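You operate a simulated robot arm through the tools that you are given. There is no shell and no other tool. Be economical: measure what you need, move in short steps, check, and stop when the job is done.

You are at the controls of a simulated robot arm. One attempt, no reset.

## Task
Polish the tarnish off the brass disc with the felt block and some polish.
Fine: lay the disc on the green mat first; put the block back. Set down upright: felt block. What is to be rubbed or washed off counts as gone when no trace of it is left.

The check looks at the end state, three seconds after you hand in, the way a careful person would. Anything else that was tipped, shoved, dropped, spilled or broken makes it a failure.

## Robot
A 6-joint arm with a two-finger parallel gripper, fixed in place. Base frame: the origin is at the foot of the arm, x ahead of it, y to its left, z up; the work surface is at about z = 0.76. Readings come in m, degrees, newtons and seconds.
With the tool pointing down near the work surface it reaches from about 0.24 to 0.64 m from the base axis. Its first joint turns from -66.0 to 66.0 degrees. Payload 2.7 kg.
Tool frame: the origin (TCP) lies between the finger pads and is the grasp point; the fingertips stand 0.023 m ahead of it; z points along the fingers, y is the line along which they close. Largest opening 0.094 m; finger width 0.038, thickness 0.01; the body of the gripper, 0.054 by 0.096 m, starts 0.039 m behind the TCP.
Orientation is that of the tool frame in the base frame, as a unit quaternion [w, x, y, z]. With the fingers straight down and closing along the base's y, the tool's x points along the base's -x, its y along +y and its z along -z.

## Interface
- The arm moves only by the tool nudge_tool. Its argument "series" is one flat list of numbers, 7 for each row, row after row: the turn, a rotation vector about the base's x, y, z in degrees, then the shift along the base's x, y, z in m, then the gripper command, from -1 (fully open) to 1 (shut), values between in proportion. In form: [wx, wy, wz, dx, dy, dz, grip, wx, wy, wz, dx, dy, dz, grip, ...]. A call has 1 to 12 rows; each row shifts and turns the commanded pose from where the row before left it. Each row takes 0.2 s and may step no farther than 0.05 m and 8.6 degrees from the row before; otherwise, or with a gripper value out of range, the whole call is refused. Where a pose cannot be reached the arm comes as near as it can. A force on the tool above 70 N (or 10 N above the force at the start of the call, whichever is more), or a blocked arm, ends the call early, and 0.2 s more pass. The fingers move at their own pace (about 0.045 m/s each) and stop on an object; they squeeze with about 32 N. The grip force told is the motor's: it shows also when the fingers shut on nothing. Time passes only in rows, and 0.2 s behind the last, so rows that do not move let the fingers close. The reply holds the time, the measured pose of the TCP, the force on the tool along the base axes, the opening and the grip force, in the units named above and with some noise, with the torque about the TCP (base axes, N m) and any sound that the robot's microphone picked up, and new pictures: "views" is both (left out), scene, wrist or none.
- Cameras (640 x 400 px; columns grow to the right, rows downward): "scene" is fixed at [0.075, -0.4288, 1.4145]; the picture's right is [0.79, -0.61, 0.00], its down [-0.30, -0.38, -0.87] and it looks along [0.54, 0.69, -0.49] (base axes); focal length 353 px, centre (320, 200). "wrist" rides on the gripper at [0.087, 0.016, -0.074] in the tool frame; the picture's right is [-0.18, 0.98, 0.00], its down [-0.58, -0.11, -0.81] and it looks along [-0.79, -0.15, 0.59] (tool axes); focal length 243 px, centre (320, 200). There is no depth. A picture from a camera that has moved, and an enlarged one, comes with that camera's place and axes in the base frame and with its lens.
- inspect(camera, box): a new picture of the part [left, top, right, bottom] of that camera's present view, enlarged. It takes no simulated time.
- job_done(): hands the job in; it is judged then, once.

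Work in short steps. Places have to be worked out from the pictures, the camera data and where the tool is seen: move nearer, look again, correct. Check each grasp and each placing, and mend what went wrong. You have 120 turns and 200 pictures in all, those below and enlarged ones among them. Open the gripper and draw the arm clear of the work before you hand the job in, unless the task says otherwise; then end with one line.

The tools are called as a command line: name --argument value ..., lists and objects as JSON in quotes. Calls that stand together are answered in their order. nudge_tool: Moves the arm, as the interface text tells. Its arguments: {"type":"object","properties":{"series":{"type":"array"},"views":{"type":"string","enum":["both","scene","wrist","none"]}},"required":["series"]} The other tools are called the same way: inspect (camera, box) takes an enlarged picture of a part of a camera's view; job_done () hands the job in.

At the start:

```text
time_s: 0.0
eef_pos: [0.3916, 0.1909, 1.0721]
ee_rot: [0.0, 0.0, 1.0, 0.001]
force: [-0.2, -0.5, -0.2]
moment: [0.01, -0.02, -0.03]
width: 0.0938
grasp_force: 0.1
```

scene: 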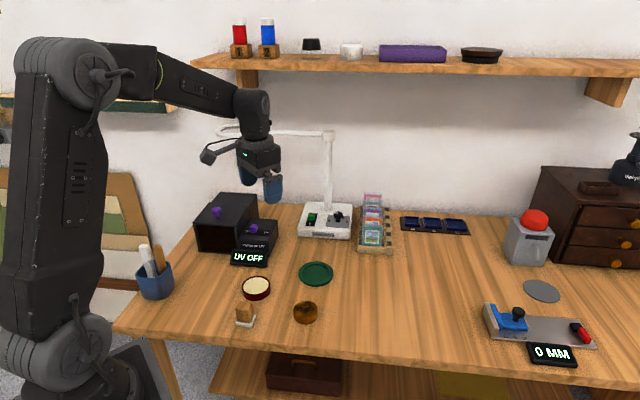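
wrist: 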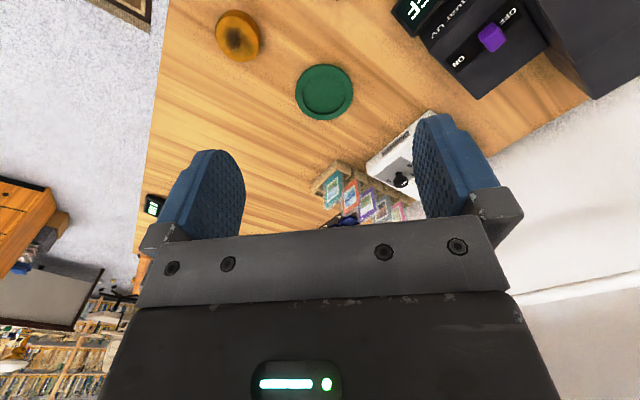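

The disc, green mat, polish tin and felt block appear at lower left of the scene; I enlarge that area to locate them.

inspect --camera "scene" --box '[200, 240, 360, 340]'

inspect --camera "wrist" --box '[180, 0, 400, 138]'

```text
4.00 times, centred on (280, 290) of scene
camera zoom: at [0.075, -0.4288, 1.4145], right [0.79, -0.61, 0.0], down [-0.3, -0.38, -0.87], along [0.54, 0.69, -0.49], focal length 1411 px, centre (480, -160)
```

zoom: 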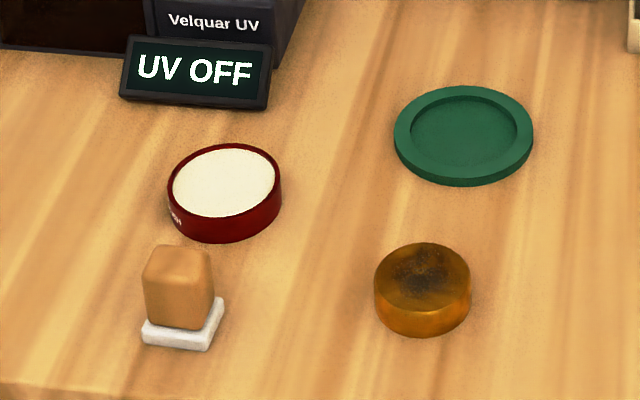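

```text
2.90 times, centred on (290, 69) of wrist
camera zoom: at [0.3051, 0.2076, 1.1459], right [0.18, 0.98, 0.0], down [0.58, -0.11, 0.81], along [0.79, -0.15, -0.59], focal length 703 px, centre (407, 580)
```

zoom: 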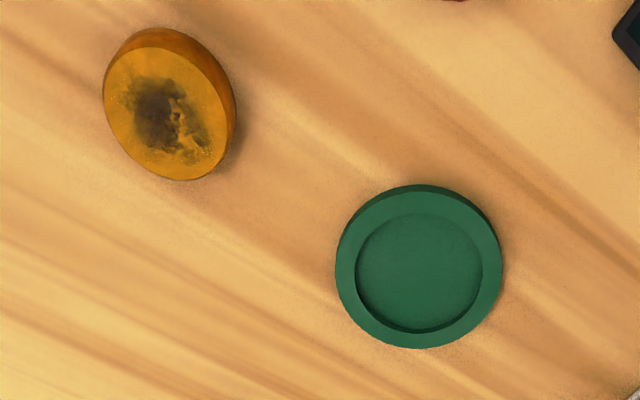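

Estimates: disc at (0.419, 0.071), about 57 mm across; mat at (0.524, 0.171); block at (0.296, 0.134); polish tin at (0.37, 0.214). I go above the disc to refine.

nudge_tool --series '[0, 0, 0, 0.0055, -0.024, -0.034, -1, 0, 0, 0, 0.0055, -0.024, -0.034, -1, 0, 0, 0, 0.0055, -0.024, -0.034, -1, 0, 0, 0, 0.0055, -0.024, -0.034, -1, 0, 0, 0, 0.0055, -0.024, -0.034, -1, 0, 0, 0, 0, 0, 0, -1]'

```text
time_s: 1.4
eef_pos: [0.4178, 0.074, 0.8996]
ee_rot: [0.002, 0.0, 1.0, 0.001]
force: [0.5, 0.1, -0.3]
moment: [-0.01, -0.01, -0.01]
width: 0.0939
grasp_force: 0.0
camera wrist: at [0.3314, 0.0899, 0.9731], right [0.18, 0.98, 0.0], down [0.58, -0.11, 0.81], along [0.79, -0.15, -0.59], focal length 243 px, centre (320, 200)
```

scene: 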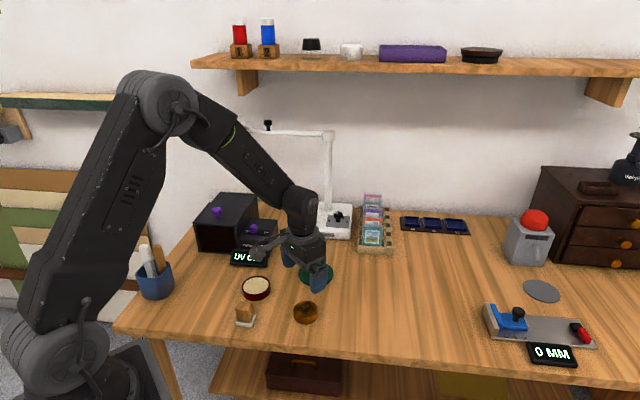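
wrist: 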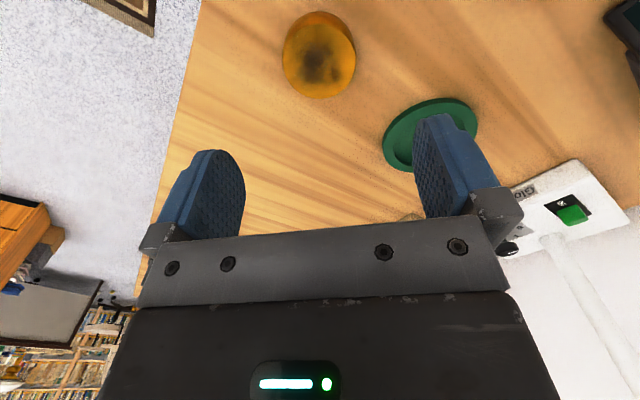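

Wrist view puts the disc at (0.415, 0.073), between the open fingers. I lower so the tips are ~8 mm above the table and close.

nudge_tool --series '[0, 0, 0, -0.001, 0, -0.03, -1, 0, 0, 0, -0.001, 0, -0.03, -1, 0, 0, 0, 0, 0, -0.03, -1, 0, 0, 0, 0, 0, -0.0185, -1, 0, 0, 0, 0, 0, 0, -1]'

inspect --camera "scene" --box '[240, 240, 400, 340]'

```text
time_s: 2.6
eef_pos: [0.4174, 0.0703, 0.7933]
ee_rot: [0.002, -0.001, 1.0, 0.001]
force: [-0.4, -0.4, 0.3]
moment: [0.01, 0.04, -0.02]
width: 0.0942
grasp_force: 0.1
camera wrist: at [0.3297, 0.0869, 0.8671], right [0.18, 0.98, 0.0], down [0.58, -0.11, 0.81], along [0.79, -0.15, -0.59], focal length 243 px, centre (320, 200)
```

scene: 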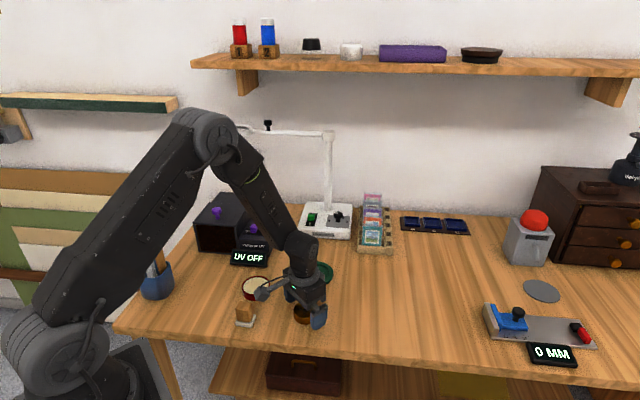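
wrist: 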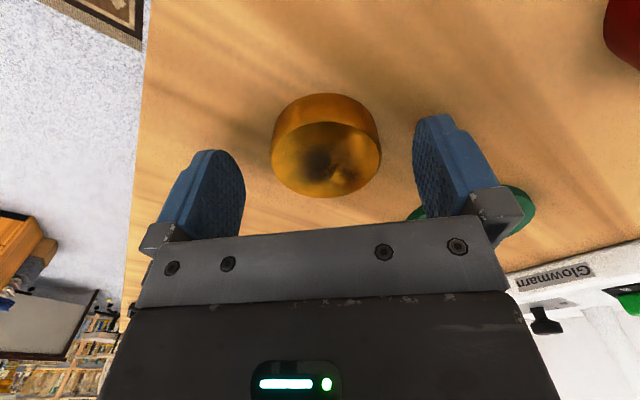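

```text
4.00 times, centred on (320, 290) of scene
camera zoom: at [0.075, -0.4288, 1.4145], right [0.79, -0.61, 0.0], down [-0.3, -0.38, -0.87], along [0.54, 0.69, -0.49], focal length 1411 px, centre (320, -160)
```

zoom: 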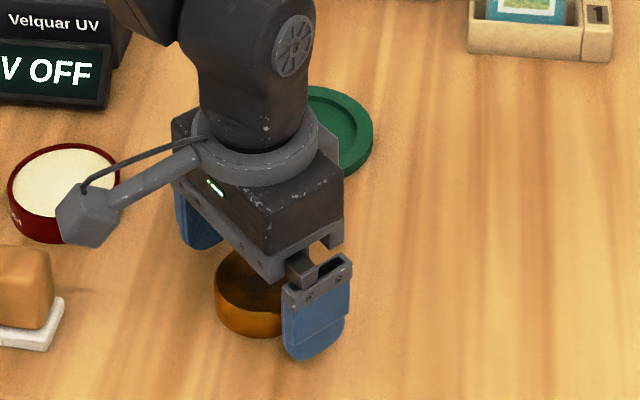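

Disc centre reads (0.414, 0.074); I shift by (−0.003, +0.003) and close.

nudge_tool --series '[0, 0, 0, -0.003, 0.003, -0.001, -1, 0, 0, 0, 0, 0, 0, 0, 0, 0, 0, 0, 0, 0, 1, 0, 0, 0, 0, 0, 0, 1, 0, 0, 0, 0, 0, 0, 1, 0, 0, 0, 0, 0, 0, 1]' --views "wrist"

```text
time_s: 4.0
eef_pos: [0.4147, 0.0733, 0.7931]
ee_rot: [0.002, 0.0, 1.0, 0.001]
force: [-0.6, 0.7, 0.1]
moment: [0.0, -0.03, -0.04]
width: 0.0575
grasp_force: 32.6
camera wrist: at [0.3274, 0.0905, 0.8669], right [0.18, 0.98, 0.0], down [0.58, -0.11, 0.81], along [0.79, -0.15, -0.59], focal length 243 px, centre (320, 200)
```

wrist: 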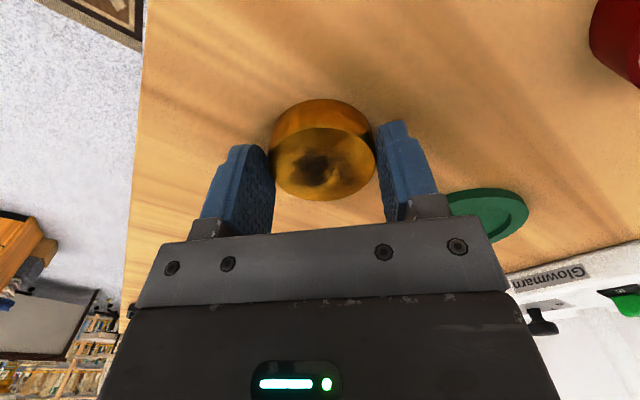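

The disc is gripped (57.5 mm). I lift and carry it toward the mat, staying high.

nudge_tool --series '[0, 0, 0, 0, 0, 0.03, 1, 0, 0, 0, 0, 0, 0.03, 1, 0, 0, 0, 0.02, 0.02, 0.02, 1, 0, 0, 0, 0.02, 0.02, 0, 1, 0, 0, 0, 0.02, 0.02, 0, 1, 0, 0, 0, 0, 0, 0, 1]'

inspect --camera "scene" --box '[260, 220, 420, 320]'

```text
time_s: 5.4
eef_pos: [0.4733, 0.1322, 0.8763]
ee_rot: [0.001, 0.001, 1.0, 0.001]
force: [-0.1, -0.5, -4.7]
moment: [-0.01, 0.02, 0.01]
width: 0.0574
grasp_force: 31.6
camera wrist: at [0.3871, 0.1486, 0.9491], right [0.18, 0.98, 0.0], down [0.58, -0.11, 0.81], along [0.79, -0.15, -0.59], focal length 243 px, centre (320, 200)
```

scene: 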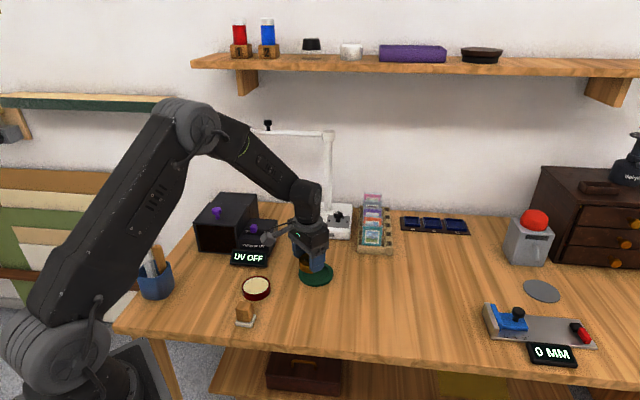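
wrist: 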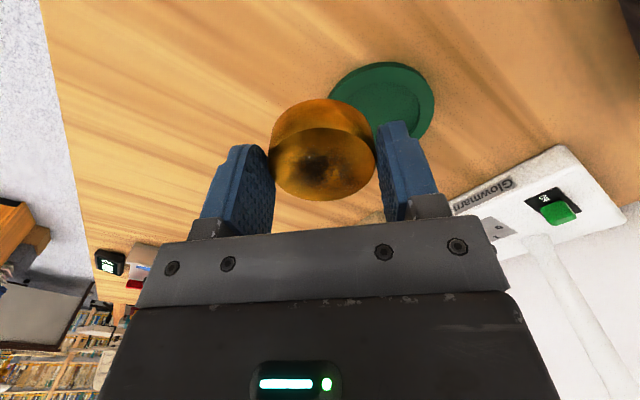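

```text
4.00 times, centred on (340, 270) of scene
camera zoom: at [0.0751, -0.4287, 1.4145], right [0.79, -0.61, 0.0], down [-0.3, -0.38, -0.87], along [0.54, 0.69, -0.49], focal length 1411 px, centre (240, -80)
```

zoom: 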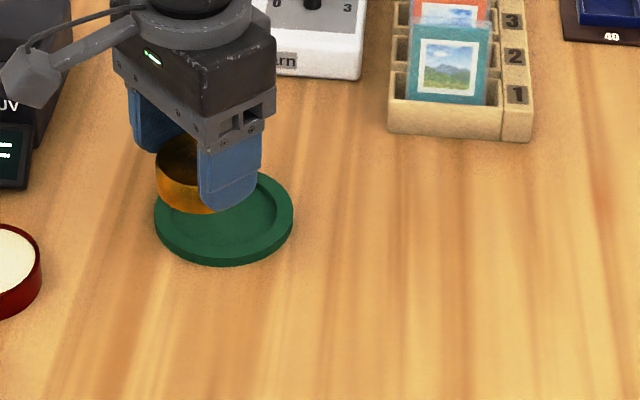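

The mat seems centred near (0.519, 0.173). I move over it and lower part-way to check the alignment.

nudge_tool --series '[0, 0, 0, 0.023, 0.0205, 0, 1, 0, 0, 0, 0.023, 0.0205, 0, 1, 0, 0, 0, 0, 0, -0.025, 1, 0, 0, 0, 0, 0, -0.025, 1, 0, 0, 0, 0, 0, 0, 1]'

inspect --camera "scene" --box '[260, 220, 380, 295]'

inspect --camera "wrist" --box '[220, 40, 460, 190]'

```text
time_s: 6.6
eef_pos: [0.5197, 0.1757, 0.8234]
ee_rot: [0.001, 0.0, 1.0, 0.001]
force: [-1.2, 0.2, -4.8]
moment: [0.02, 0.04, -0.01]
width: 0.0574
grasp_force: 31.9
camera wrist: at [0.4331, 0.1916, 0.8969], right [0.18, 0.98, 0.0], down [0.58, -0.11, 0.81], along [0.79, -0.15, -0.59], focal length 243 px, centre (320, 200)
```

scene: 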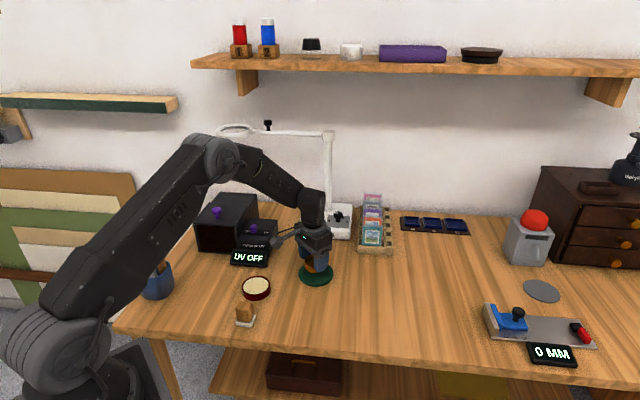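
wrist: 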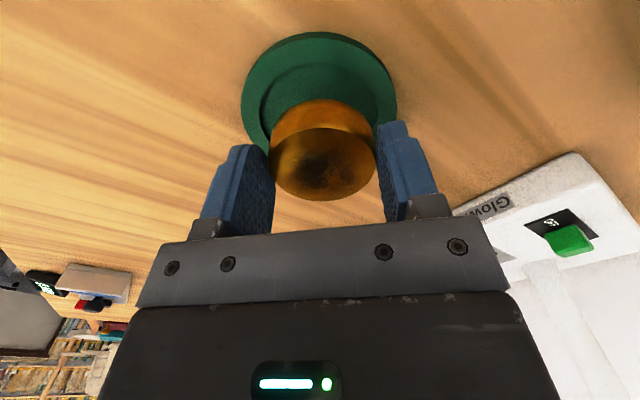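

```text
5.33 times, centred on (320, 258) of scene
camera zoom: at [0.0751, -0.4287, 1.4145], right [0.79, -0.61, 0.0], down [-0.3, -0.38, -0.87], along [0.54, 0.69, -0.49], focal length 1882 px, centre (320, -107)
```

zoom: 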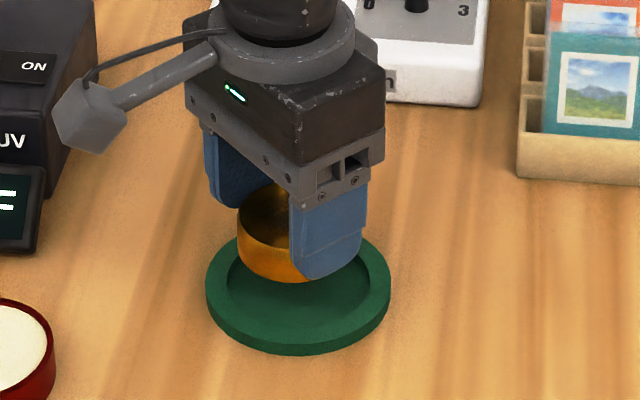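

```text
2.67 times, centred on (340, 115) of wrist
camera zoom: at [0.4331, 0.1916, 0.8969], right [0.18, 0.98, 0.0], down [0.58, -0.11, 0.81], along [0.79, -0.15, -0.59], focal length 647 px, centre (267, 427)
```

zoom: 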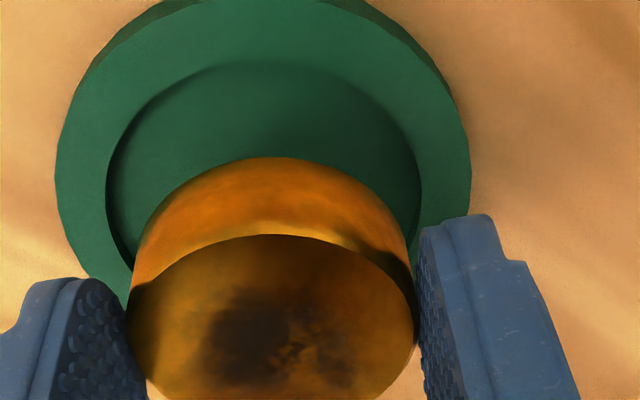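

Wrist view gives mat (≈0.517, 0.175) and disc (≈0.521, 0.176), well within the recess clearance. I lower to just above the rim and look closely.

nudge_tool --series '[0, 0, 0, -0.001, 0, -0.008, 1, 0, 0, 0, 0, 0, -0.008, 1, 0, 0, 0, 0, 0, 0, 1]' --views "none"

inspect --camera "scene" --box '[270, 235, 366, 295]'

inspect --camera "wrist" --box '[200, 40, 456, 200]'

```text
time_s: 7.4
eef_pos: [0.5195, 0.1761, 0.808]
ee_rot: [0.003, -0.001, 1.0, 0.001]
force: [1.1, -0.7, -3.0]
moment: [0.03, 0.04, -0.02]
width: 0.0572
grasp_force: 31.9
```

```text
6.67 times, centred on (318, 265) of scene
camera zoom: at [0.0751, -0.4287, 1.4145], right [0.79, -0.61, 0.0], down [-0.3, -0.38, -0.87], along [0.54, 0.69, -0.49], focal length 2352 px, centre (333, -233)
```

zoom: 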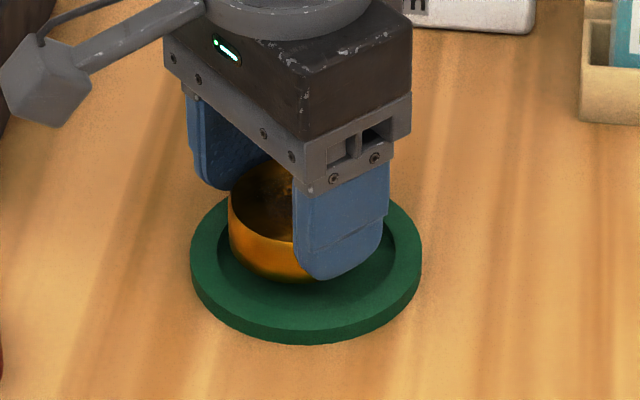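

```text
2.50 times, centred on (328, 120) of wrist
camera zoom: at [0.4322, 0.1919, 0.8814], right [0.18, 0.98, 0.0], down [0.58, -0.11, 0.81], along [0.79, -0.15, -0.59], focal length 606 px, centre (300, 400)
```

zoom: 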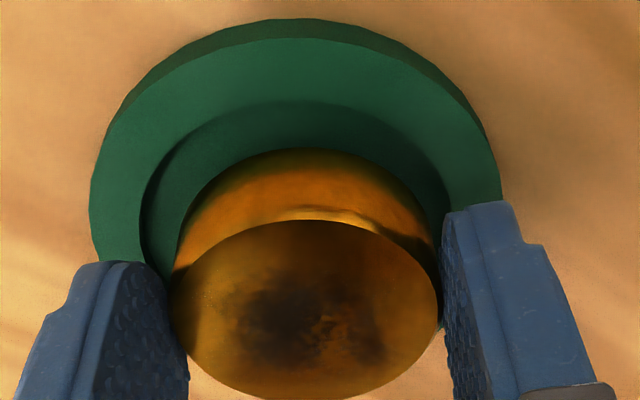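

Alignment is close; a correction of (+0.001, −0.002) and I lower slowly, watching force.

nudge_tool --series '[0, 0, 0, 0.001, -0.002, -0.003, 1, 0, 0, 0, 0, 0, -0.003, 1, 0, 0, 0, 0, 0, -0.002, 1, 0, 0, 0, 0, 0, 0, 1]' --views "none"

inspect --camera "scene" --box '[270, 235, 366, 295]'

inspect --camera "wrist" --box '[200, 40, 456, 200]'

```text
time_s: 8.4
eef_pos: [0.5203, 0.1742, 0.8002]
ee_rot: [0.001, -0.001, 1.0, 0.002]
force: [0.3, 0.3, -5.2]
moment: [-0.05, -0.01, 0.01]
width: 0.0574
grasp_force: 32.4
```

```text
6.67 times, centred on (318, 265) of scene
camera zoom: at [0.0751, -0.4287, 1.4145], right [0.79, -0.61, 0.0], down [-0.3, -0.38, -0.87], along [0.54, 0.69, -0.49], focal length 2352 px, centre (333, -233)
```

zoom: 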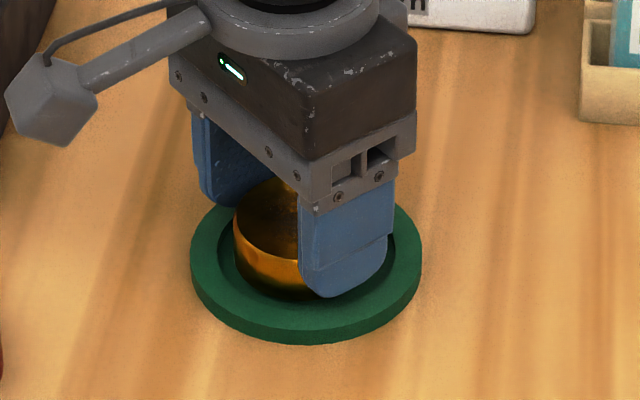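

```text
2.50 times, centred on (328, 120) of wrist
camera zoom: at [0.4333, 0.1902, 0.8731], right [0.18, 0.98, 0.0], down [0.58, -0.11, 0.81], along [0.79, -0.15, -0.59], focal length 606 px, centre (300, 400)
```

zoom: 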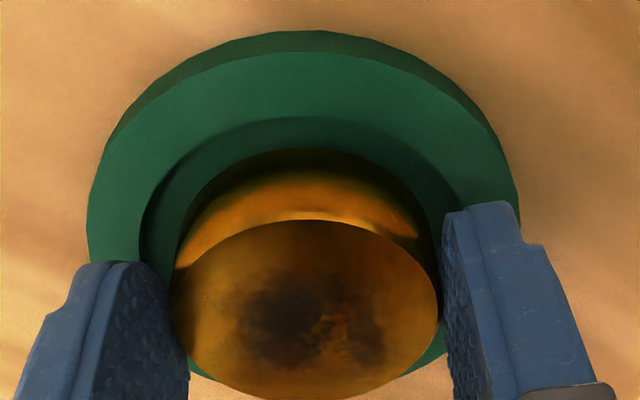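

Well centred. Lowering 3 more mm and reading the force.

nudge_tool --series '[0, 0, 0, 0, 0, -0.0015, 1, 0, 0, 0, 0, 0, -0.0015, 1, 0, 0, 0, 0, 0, 0, 1]' --views "none"

```text
time_s: 9.2
eef_pos: [0.5205, 0.1724, 0.7964]
ee_rot: [0.0, 0.0, 1.0, 0.0]
force: [-3.8, -5.0, 3.9]
moment: [-0.03, -0.04, -0.01]
width: 0.0572
grasp_force: 31.2
```

Contact is felt (+4 N). I open the fingers and rise.

nudge_tool --series '[0, 0, 0, 0, 0, 0, 0.2, 0, 0, 0, 0, 0, 0, -0.5, 0, 0, 0, 0, 0, 0, -1, 0, 0, 0, 0, 0, 0, -1, 0, 0, 0, 0, 0, 0.02, -1, 0, 0, 0, 0, 0, 0.04, -1, 0, 0, 0, -0.02, 0, 0.04, -1, 0, 0, 0, -0.04, 0, 0.02, -1]'

inspect --camera "scene" --box '[210, 235, 370, 335]'

inspect --camera "wrist" --box '[200, 0, 456, 160]'

```text
time_s: 11.0
eef_pos: [0.456, 0.1737, 0.9127]
ee_rot: [0.001, 0.001, 1.0, 0.0]
force: [-0.4, 0.2, -0.2]
moment: [0.01, -0.04, -0.04]
width: 0.0938
grasp_force: 0.1
camera wrist: at [0.3696, 0.191, 0.9856], right [0.18, 0.98, 0.0], down [0.58, -0.11, 0.81], along [0.79, -0.15, -0.59], focal length 243 px, centre (320, 200)
```

scene: 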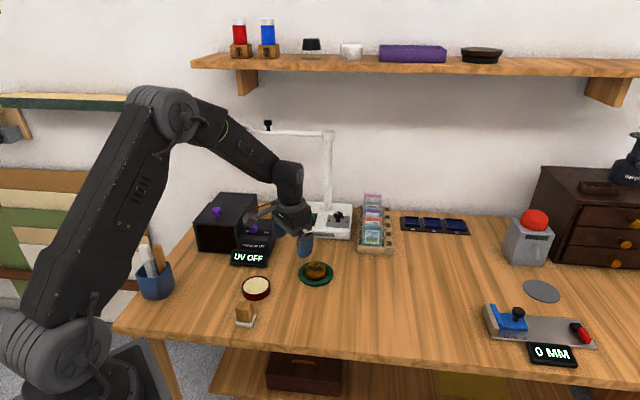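
wrist: 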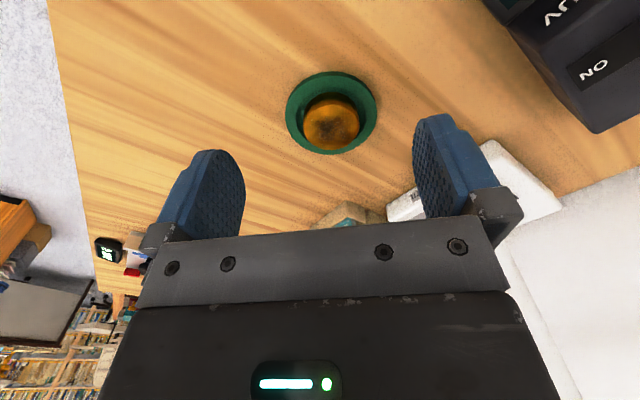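

```text
4.00 times, centred on (290, 285) of scene
camera zoom: at [0.075, -0.4288, 1.4145], right [0.79, -0.61, 0.0], down [-0.3, -0.38, -0.87], along [0.54, 0.69, -0.49], focal length 1411 px, centre (440, -140)
```

zoom: 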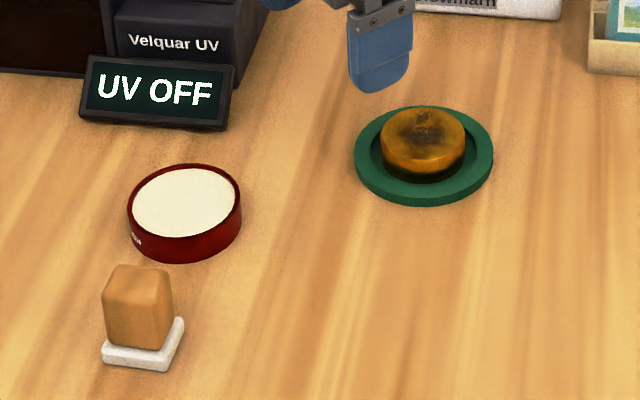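

```text
2.50 times, centred on (328, 80) of wrist
camera zoom: at [0.3696, 0.191, 0.9856], right [0.18, 0.98, 0.0], down [0.58, -0.11, 0.81], along [0.79, -0.15, -0.59], focal length 606 px, centre (300, 500)
```

zoom: 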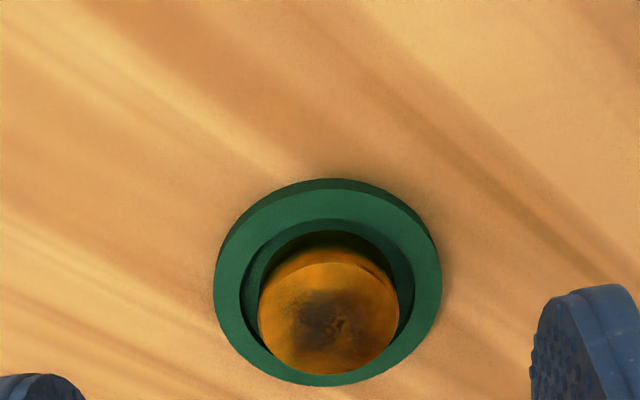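

The disc sits in the mat's recess at (0.521, 0.174). Now I go near the felt block for a wrist view.

nudge_tool --series '[0, 0, 0, -0.035, -0.008, 0.005, -1, 0, 0, 0, -0.035, -0.008, 0.005, -1, 0, 0, 0, -0.035, -0.008, 0.005, -1, 0, 0, 0, -0.035, -0.008, 0, -1, 0, 0, 0, -0.035, -0.006, 0, -1, 0, 0, 0, 0, 0, 0, -1]'

```text
time_s: 12.4
eef_pos: [0.2841, 0.1344, 0.931]
ee_rot: [0.002, 0.0, 1.0, 0.0]
force: [0.6, 0.3, 0.0]
moment: [0.01, 0.01, 0.01]
width: 0.0939
grasp_force: 0.0
camera wrist: at [0.1971, 0.1508, 1.0043], right [0.18, 0.98, 0.0], down [0.58, -0.11, 0.81], along [0.79, -0.15, -0.59], focal length 243 px, centre (320, 200)
```

scene: 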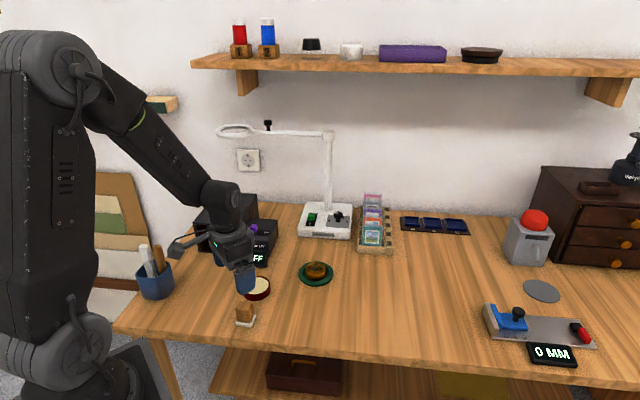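
wrist: 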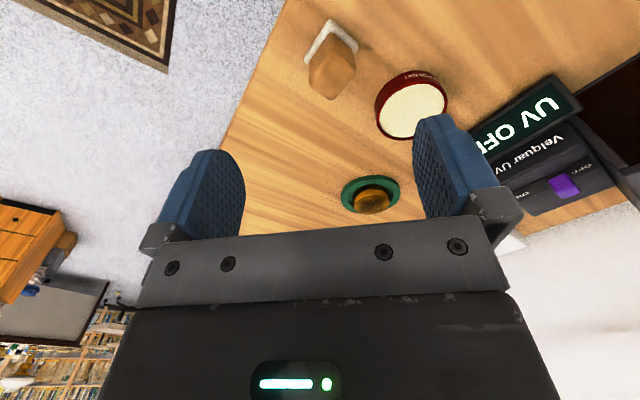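

inspect --camera "wrist" --box '[280, 0, 472, 120]'

```text
3.33 times, centred on (376, 60) of wrist
camera zoom: at [0.1971, 0.1508, 1.0043], right [0.18, 0.98, 0.0], down [0.58, -0.11, 0.81], along [0.79, -0.15, -0.59], focal length 809 px, centre (133, 667)
```

zoom: 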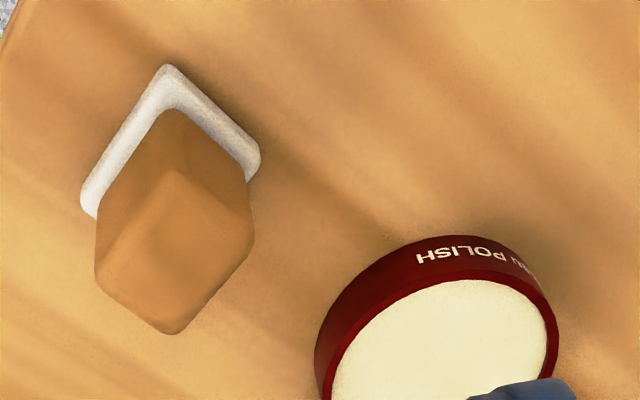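

Block: centre ≈(0.298, 0.141), handle about 30×26 mm, top z ≈0.805, edges turned ~43°. I yaw +43° so the fingers close away from the tin, and centre over it.

nudge_tool --series '[0, 0, 8.6, 0.0028, 0.0013, 0, -1, 0, 0, 8.6, 0.0028, 0.0013, 0, -1, 0, 0, 8.6, 0.0028, 0.0013, 0, -1, 0, 0, 8.6, 0.0028, 0.0013, 0, -1, 0, 0, 8.6, 0.0028, 0.0013, 0, -1, 0, 0, 0, 0, 0, -0.03, -1, 0, 0, 0, 0, 0, 0, -1]'

inspect --camera "wrist" --box '[200, 0, 456, 160]'

```text
time_s: 14.0
eef_pos: [0.297, 0.1427, 0.8992]
ee_rot: [0.0, -0.367, 0.93, 0.001]
force: [-0.7, 0.1, 0.1]
moment: [-0.02, 0.0, -0.01]
width: 0.0938
grasp_force: 0.0
camera wrist: at [0.2232, 0.0959, 0.9727], right [-0.54, 0.84, 0.0], down [0.5, 0.32, 0.81], along [0.68, 0.43, -0.59], focal length 243 px, centre (320, 200)
```

scene: 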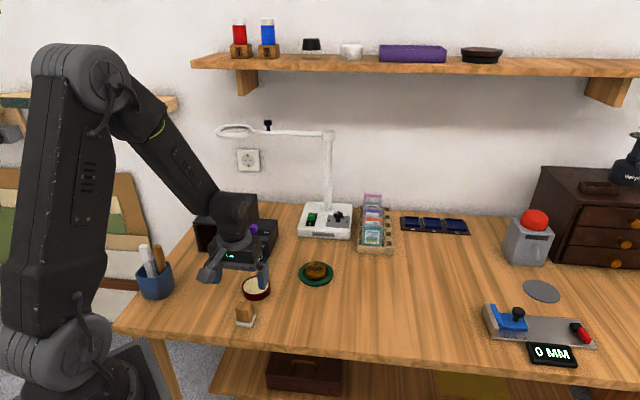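
wrist: 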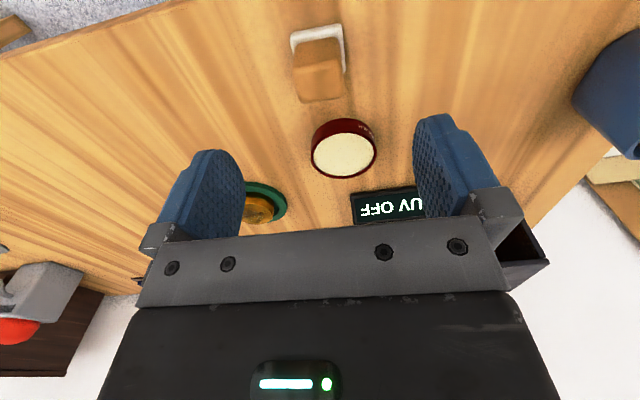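

```text
2.50 times, centred on (328, 80) of wrist
camera zoom: at [0.2232, 0.0959, 0.9727], right [-0.54, 0.84, 0.0], down [0.5, 0.32, 0.81], along [0.68, 0.43, -0.59], focal length 606 px, centre (300, 500)
```

zoom: 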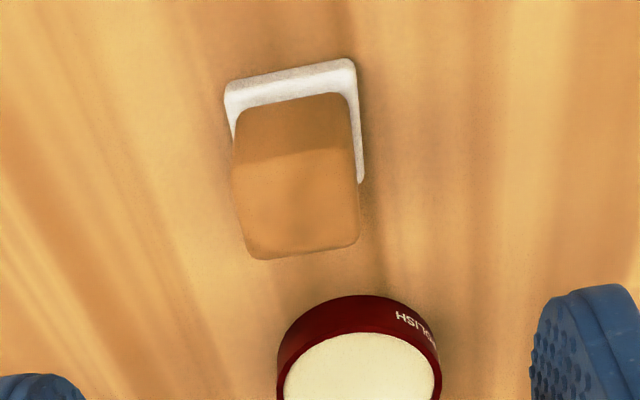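

Yaw and centre match the block (0.2976, 0.1426). I descend to grip the handle just above the felt.

nudge_tool --series '[0, 0, 0, 0, 0, -0.035, -1, 0, 0, 0, 0, 0, -0.035, -1, 0, 0, 0, 0, 0, -0.028, -1, 0, 0, 0, 0, 0, 0, -1]'

inspect --camera "scene" --box '[200, 265, 296, 325]'

```text
time_s: 15.0
eef_pos: [0.3016, 0.1439, 0.8015]
ee_rot: [0.002, -0.367, 0.93, 0.001]
force: [0.0, -0.2, -0.2]
moment: [-0.01, -0.03, 0.02]
width: 0.094
grasp_force: 0.0
camera wrist: at [0.2271, 0.0964, 0.8762], right [-0.54, 0.84, 0.0], down [0.5, 0.31, 0.81], along [0.68, 0.43, -0.59], focal length 243 px, centre (320, 200)
```

scene: 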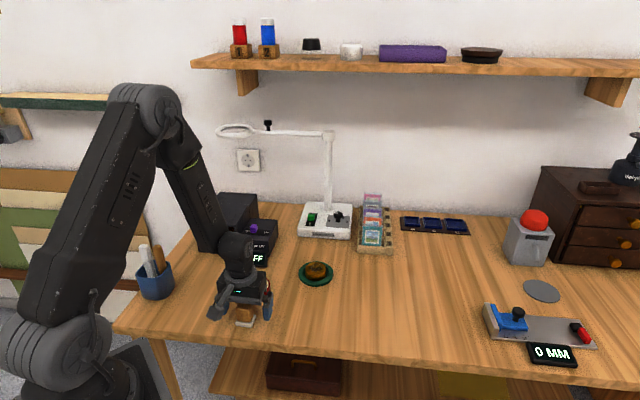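
wrist: 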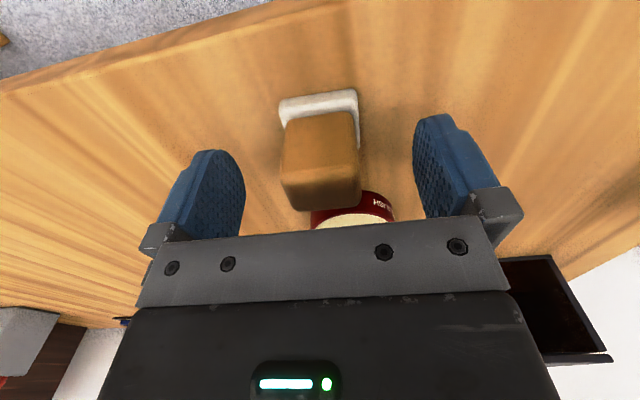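

```text
6.67 times, centred on (248, 295) of scene
camera zoom: at [0.075, -0.4288, 1.4145], right [0.79, -0.61, 0.0], down [-0.3, -0.38, -0.87], along [0.54, 0.69, -0.49], focal length 2352 px, centre (800, -433)
```

zoom: 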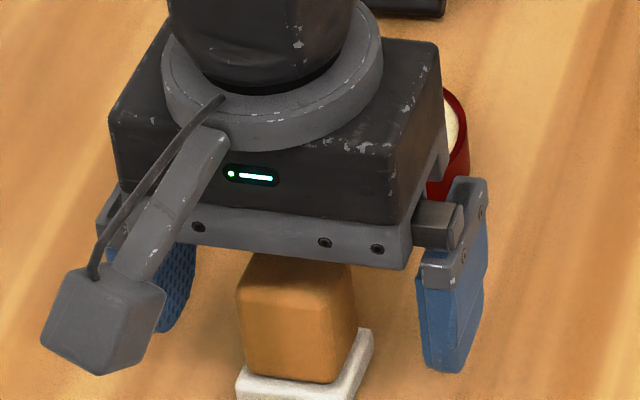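

Block sits between the fingers. Closing.

nudge_tool --series '[0, 0, 0, 0, 0, 0, 0.2, 0, 0, 0, 0, 0, 0, 1, 0, 0, 0, 0, 0, 0, 1, 0, 0, 0, 0, 0, 0, 1, 0, 0, 0, 0, 0, 0, 1, 0, 0, 0, 0, 0, 0, 1]' --views "wrist"

inspect --camera "scene" --box '[200, 265, 296, 325]'

```text
time_s: 16.4
eef_pos: [0.3004, 0.1422, 0.8037]
ee_rot: [0.001, -0.367, 0.93, 0.001]
force: [-0.5, -0.1, 0.3]
moment: [-0.02, -0.02, 0.03]
width: 0.0332
grasp_force: 32.1
camera wrist: at [0.227, 0.0963, 0.8766], right [-0.54, 0.84, 0.0], down [0.5, 0.32, 0.81], along [0.68, 0.43, -0.59], focal length 243 px, centre (320, 200)
```

wrist: 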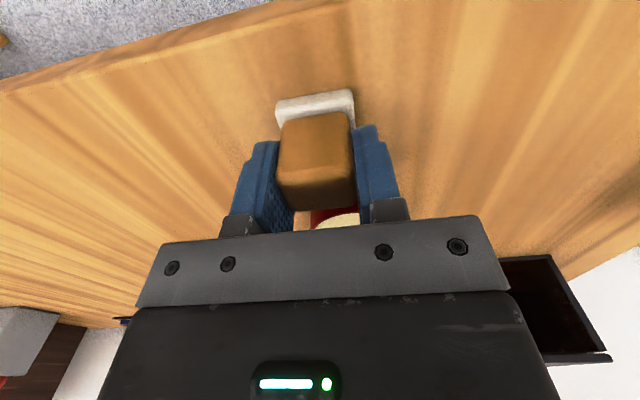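

```text
6.67 times, centred on (248, 295) of scene
camera zoom: at [0.075, -0.4288, 1.4145], right [0.79, -0.61, 0.0], down [-0.3, -0.38, -0.87], along [0.54, 0.69, -0.49], focal length 2352 px, centre (800, -433)
```

zoom: 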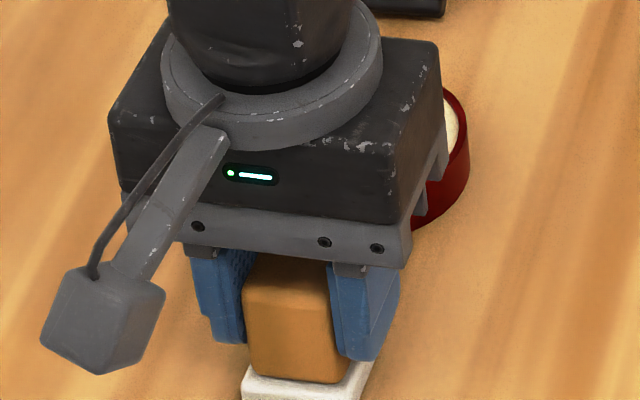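

Gripped (33 mm wide). I lift 60 mm and carry the block over the polish tin at ≈(0.363, 0.215).

nudge_tool --series '[0, 0, 0, 0, 0, 0.03, 1, 0, 0, 0, 0, 0, 0.03, 1, 0, 0, 0, 0.02, 0.023, 0, 1, 0, 0, 0, 0.02, 0.023, 0, 1, 0, 0, 0, 0.02, 0.023, 0, 1, 0, 0, 0, 0, 0, 0, 1]'

inspect --camera "scene" --box '[210, 245, 306, 305]'

inspect --camera "wrist" --box '[200, 60, 456, 220]'

```text
time_s: 17.8
eef_pos: [0.361, 0.2097, 0.8601]
ee_rot: [0.001, -0.366, 0.931, 0.001]
force: [0.4, 0.5, -0.7]
moment: [-0.03, 0.0, 0.02]
width: 0.0331
grasp_force: 31.9
camera wrist: at [0.2871, 0.1629, 0.9333], right [-0.54, 0.84, 0.0], down [0.5, 0.32, 0.81], along [0.68, 0.43, -0.59], focal length 243 px, centre (320, 200)
```

scene: 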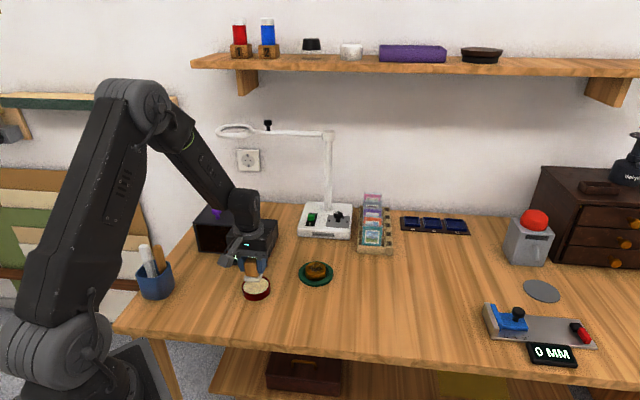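
wrist: 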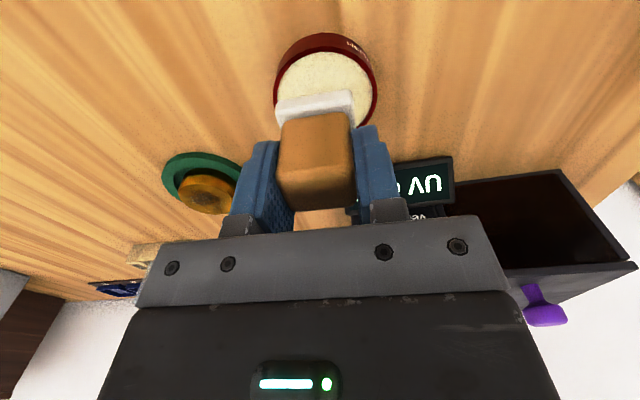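

```text
6.67 times, centred on (258, 275) of scene
camera zoom: at [0.075, -0.4288, 1.4145], right [0.79, -0.61, 0.0], down [-0.3, -0.38, -0.87], along [0.54, 0.69, -0.49], focal length 2352 px, centre (733, -300)
```

zoom: 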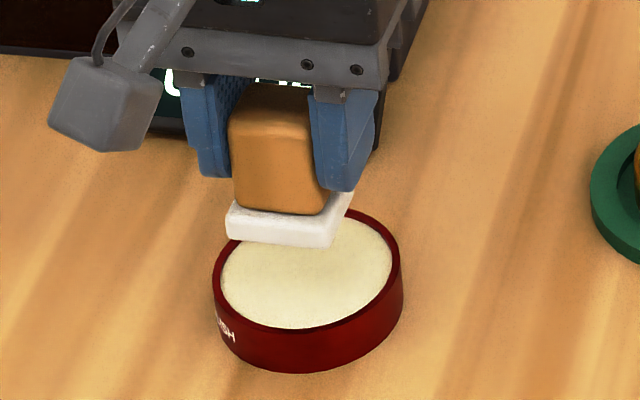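

```text
2.50 times, centred on (328, 140) of wrist
camera zoom: at [0.2871, 0.1629, 0.9333], right [-0.54, 0.84, 0.0], down [0.5, 0.32, 0.81], along [0.68, 0.43, -0.59], focal length 606 px, centre (300, 350)
```

zoom: 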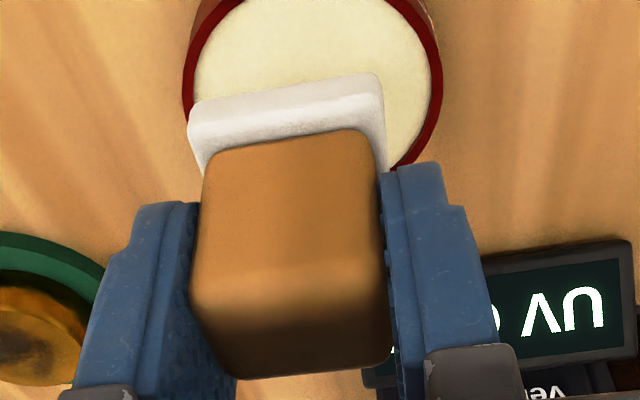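

Tin measures ≈(0.362, 0.214); the felt's centre is slightly short of it. I shift (+0.003, +0.0015) and lower to just above the rim.

nudge_tool --series '[0, 0, 0, 0.003, 0.0015, -0.015, 1, 0, 0, 0, 0, 0, -0.013, 1, 0, 0, 0, 0, 0, 0, 1]' --views "none"

inspect --camera "scene" --box '[210, 245, 306, 305]'

inspect --camera "wrist" --box '[200, 60, 456, 220]'

```text
time_s: 18.6
eef_pos: [0.364, 0.2094, 0.8343]
ee_rot: [0.001, -0.367, 0.93, 0.002]
force: [-0.5, 0.0, 0.7]
moment: [0.0, -0.04, -0.04]
width: 0.0333
grasp_force: 32.4
```

```text
6.67 times, centred on (258, 275) of scene
camera zoom: at [0.075, -0.4288, 1.4145], right [0.79, -0.61, 0.0], down [-0.3, -0.38, -0.87], along [0.54, 0.69, -0.49], focal length 2352 px, centre (733, -300)
```

zoom: 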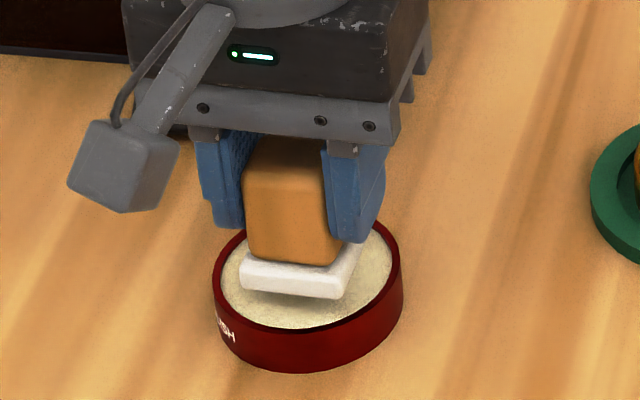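

```text
2.50 times, centred on (328, 140) of wrist
camera zoom: at [0.2897, 0.1628, 0.9073], right [-0.54, 0.84, 0.0], down [0.5, 0.31, 0.81], along [0.68, 0.43, -0.59], focal length 606 px, centre (300, 350)
```

zoom: 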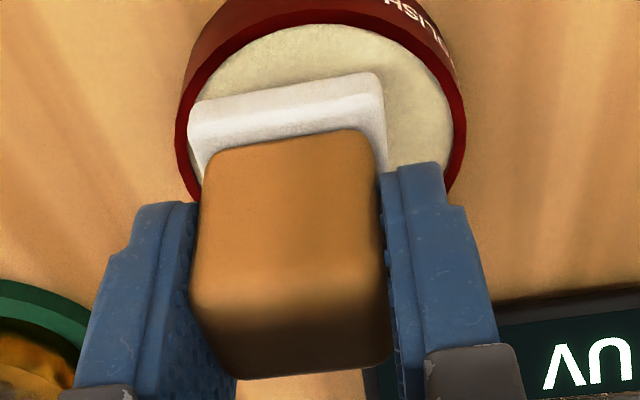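

Wrist suggests a few mm to the right of its view; I correct (−0.002, +0.003) and lower 5 mm, then check again.

nudge_tool --series '[0, 0, 0, -0.002, 0.003, 0, 1, 0, 0, 0, 0, 0, -0.006, 1, 0, 0, 0, 0, 0, 0, 1]' --views "none"

inspect --camera "scene" --box '[226, 260, 290, 300]'

inspect --camera "wrist" --box '[200, 30, 456, 190]'

```text
time_s: 19.4
eef_pos: [0.3606, 0.2133, 0.8291]
ee_rot: [0.0, -0.367, 0.93, 0.002]
force: [0.1, 0.1, -0.7]
moment: [0.02, 0.03, -0.03]
width: 0.0333
grasp_force: 32.2
```

```text
10.00 times, centred on (258, 280) of scene
camera zoom: at [0.075, -0.4288, 1.4145], right [0.79, -0.61, 0.0], down [-0.3, -0.38, -0.87], along [0.54, 0.69, -0.49], focal length 3528 px, centre (940, -600)
```

zoom: 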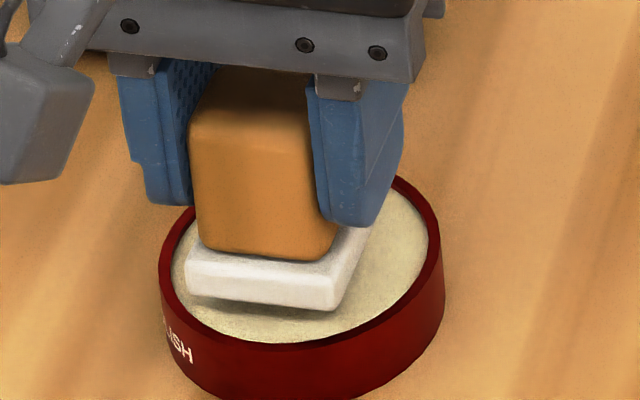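

```text
2.50 times, centred on (328, 110) of wrist
camera zoom: at [0.2872, 0.1668, 0.9018], right [-0.54, 0.84, 0.0], down [0.5, 0.31, 0.81], along [0.68, 0.43, -0.59], focal length 606 px, centre (300, 425)
```

zoom: 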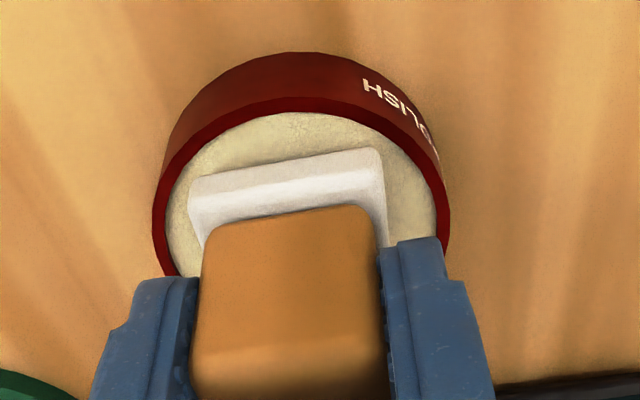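

Using the near rim edge in the wrist view (centre forward ≈0.094 vs TCP 0.0885) and the scene view, the block needs ~5 mm forward. I shift (+0.005, +0.001) and recheck.

nudge_tool --series '[0, 0, 0, 0.005, 0.001, 0, 1, 0, 0, 0, 0, 0, 0, 1]' --views "none"

inspect --camera "scene" --box '[226, 260, 290, 300]'

inspect --camera "wrist" --box '[200, 30, 456, 190]'

```text
time_s: 20.0
eef_pos: [0.3643, 0.2147, 0.8272]
ee_rot: [0.0, -0.367, 0.93, 0.002]
force: [0.4, 0.6, 0.0]
moment: [-0.03, 0.01, 0.0]
width: 0.0332
grasp_force: 32.1
```

```text
10.00 times, centred on (258, 280) of scene
camera zoom: at [0.075, -0.4288, 1.4145], right [0.79, -0.61, 0.0], down [-0.3, -0.38, -0.87], along [0.54, 0.69, -0.49], focal length 3528 px, centre (940, -600)
```

zoom: 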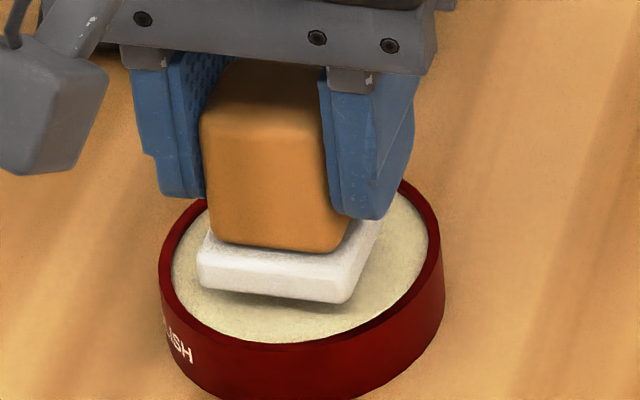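

```text
2.50 times, centred on (328, 110) of wrist
camera zoom: at [0.2912, 0.1682, 0.9012], right [-0.54, 0.84, 0.0], down [0.5, 0.32, 0.81], along [0.68, 0.43, -0.59], focal length 606 px, centre (300, 425)
```

zoom: 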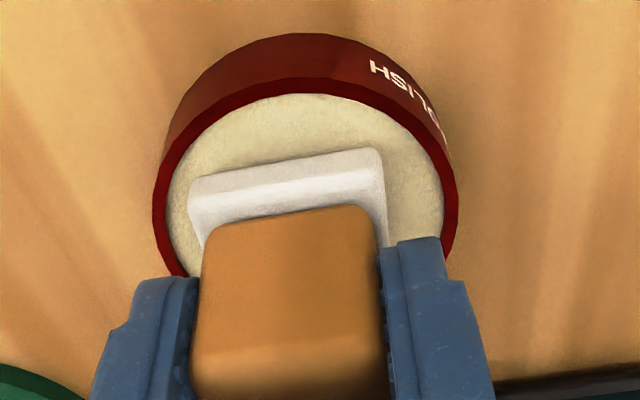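

Looks centred now. Lower in small steps towards the polish, watching force.

nudge_tool --series '[0, 0, 0, 0, 0, -0.003, 1, 0, 0, 0, 0, 0, -0.002, 1, 0, 0, 0, 0, 0, 0, 1]' --views "none"

inspect --camera "scene" --box '[226, 260, 290, 300]'

```text
time_s: 20.8
eef_pos: [0.3648, 0.2148, 0.8253]
ee_rot: [0.001, -0.366, 0.931, 0.001]
force: [0.0, -0.5, -1.0]
moment: [-0.01, 0.03, 0.0]
width: 0.0334
grasp_force: 31.8
```

```text
10.00 times, centred on (258, 280) of scene
camera zoom: at [0.075, -0.4288, 1.4145], right [0.79, -0.61, 0.0], down [-0.3, -0.38, -0.87], along [0.54, 0.69, -0.49], focal length 3528 px, centre (940, -600)
```

zoom: 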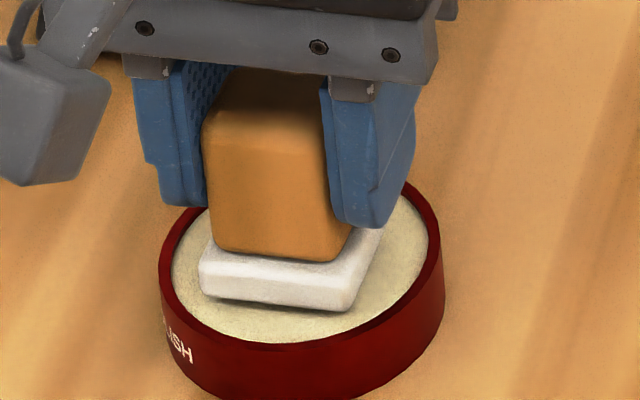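

Still no contact; continue 4 mm more.

nudge_tool --series '[0, 0, 0, 0, 0, -0.002, 1, 0, 0, 0, 0, 0, -0.002, 1, 0, 0, 0, 0, 0, 0, 1]' --views "none"

inspect --camera "scene" --box '[226, 260, 290, 300]'

```text
time_s: 21.6
eef_pos: [0.3671, 0.2168, 0.8206]
ee_rot: [0.004, -0.367, 0.93, 0.0]
force: [-7.7, -4.3, 32.7]
moment: [-0.25, 0.28, -0.05]
width: 0.0331
grasp_force: 31.8
```

```text
10.00 times, centred on (258, 280) of scene
camera zoom: at [0.0744, -0.4291, 1.4144], right [0.79, -0.61, 0.0], down [-0.3, -0.38, -0.87], along [0.54, 0.69, -0.48], focal length 3528 px, centre (940, -600)
```

zoom: 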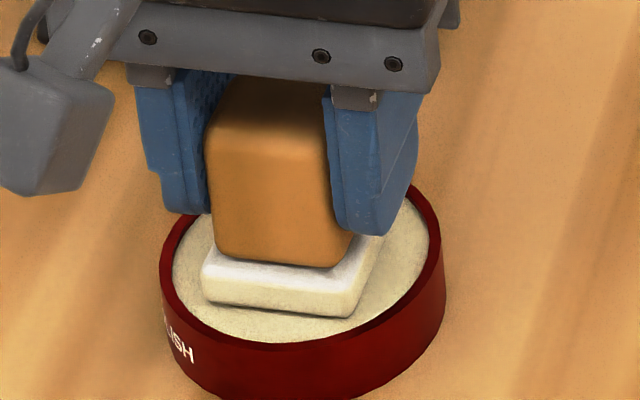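

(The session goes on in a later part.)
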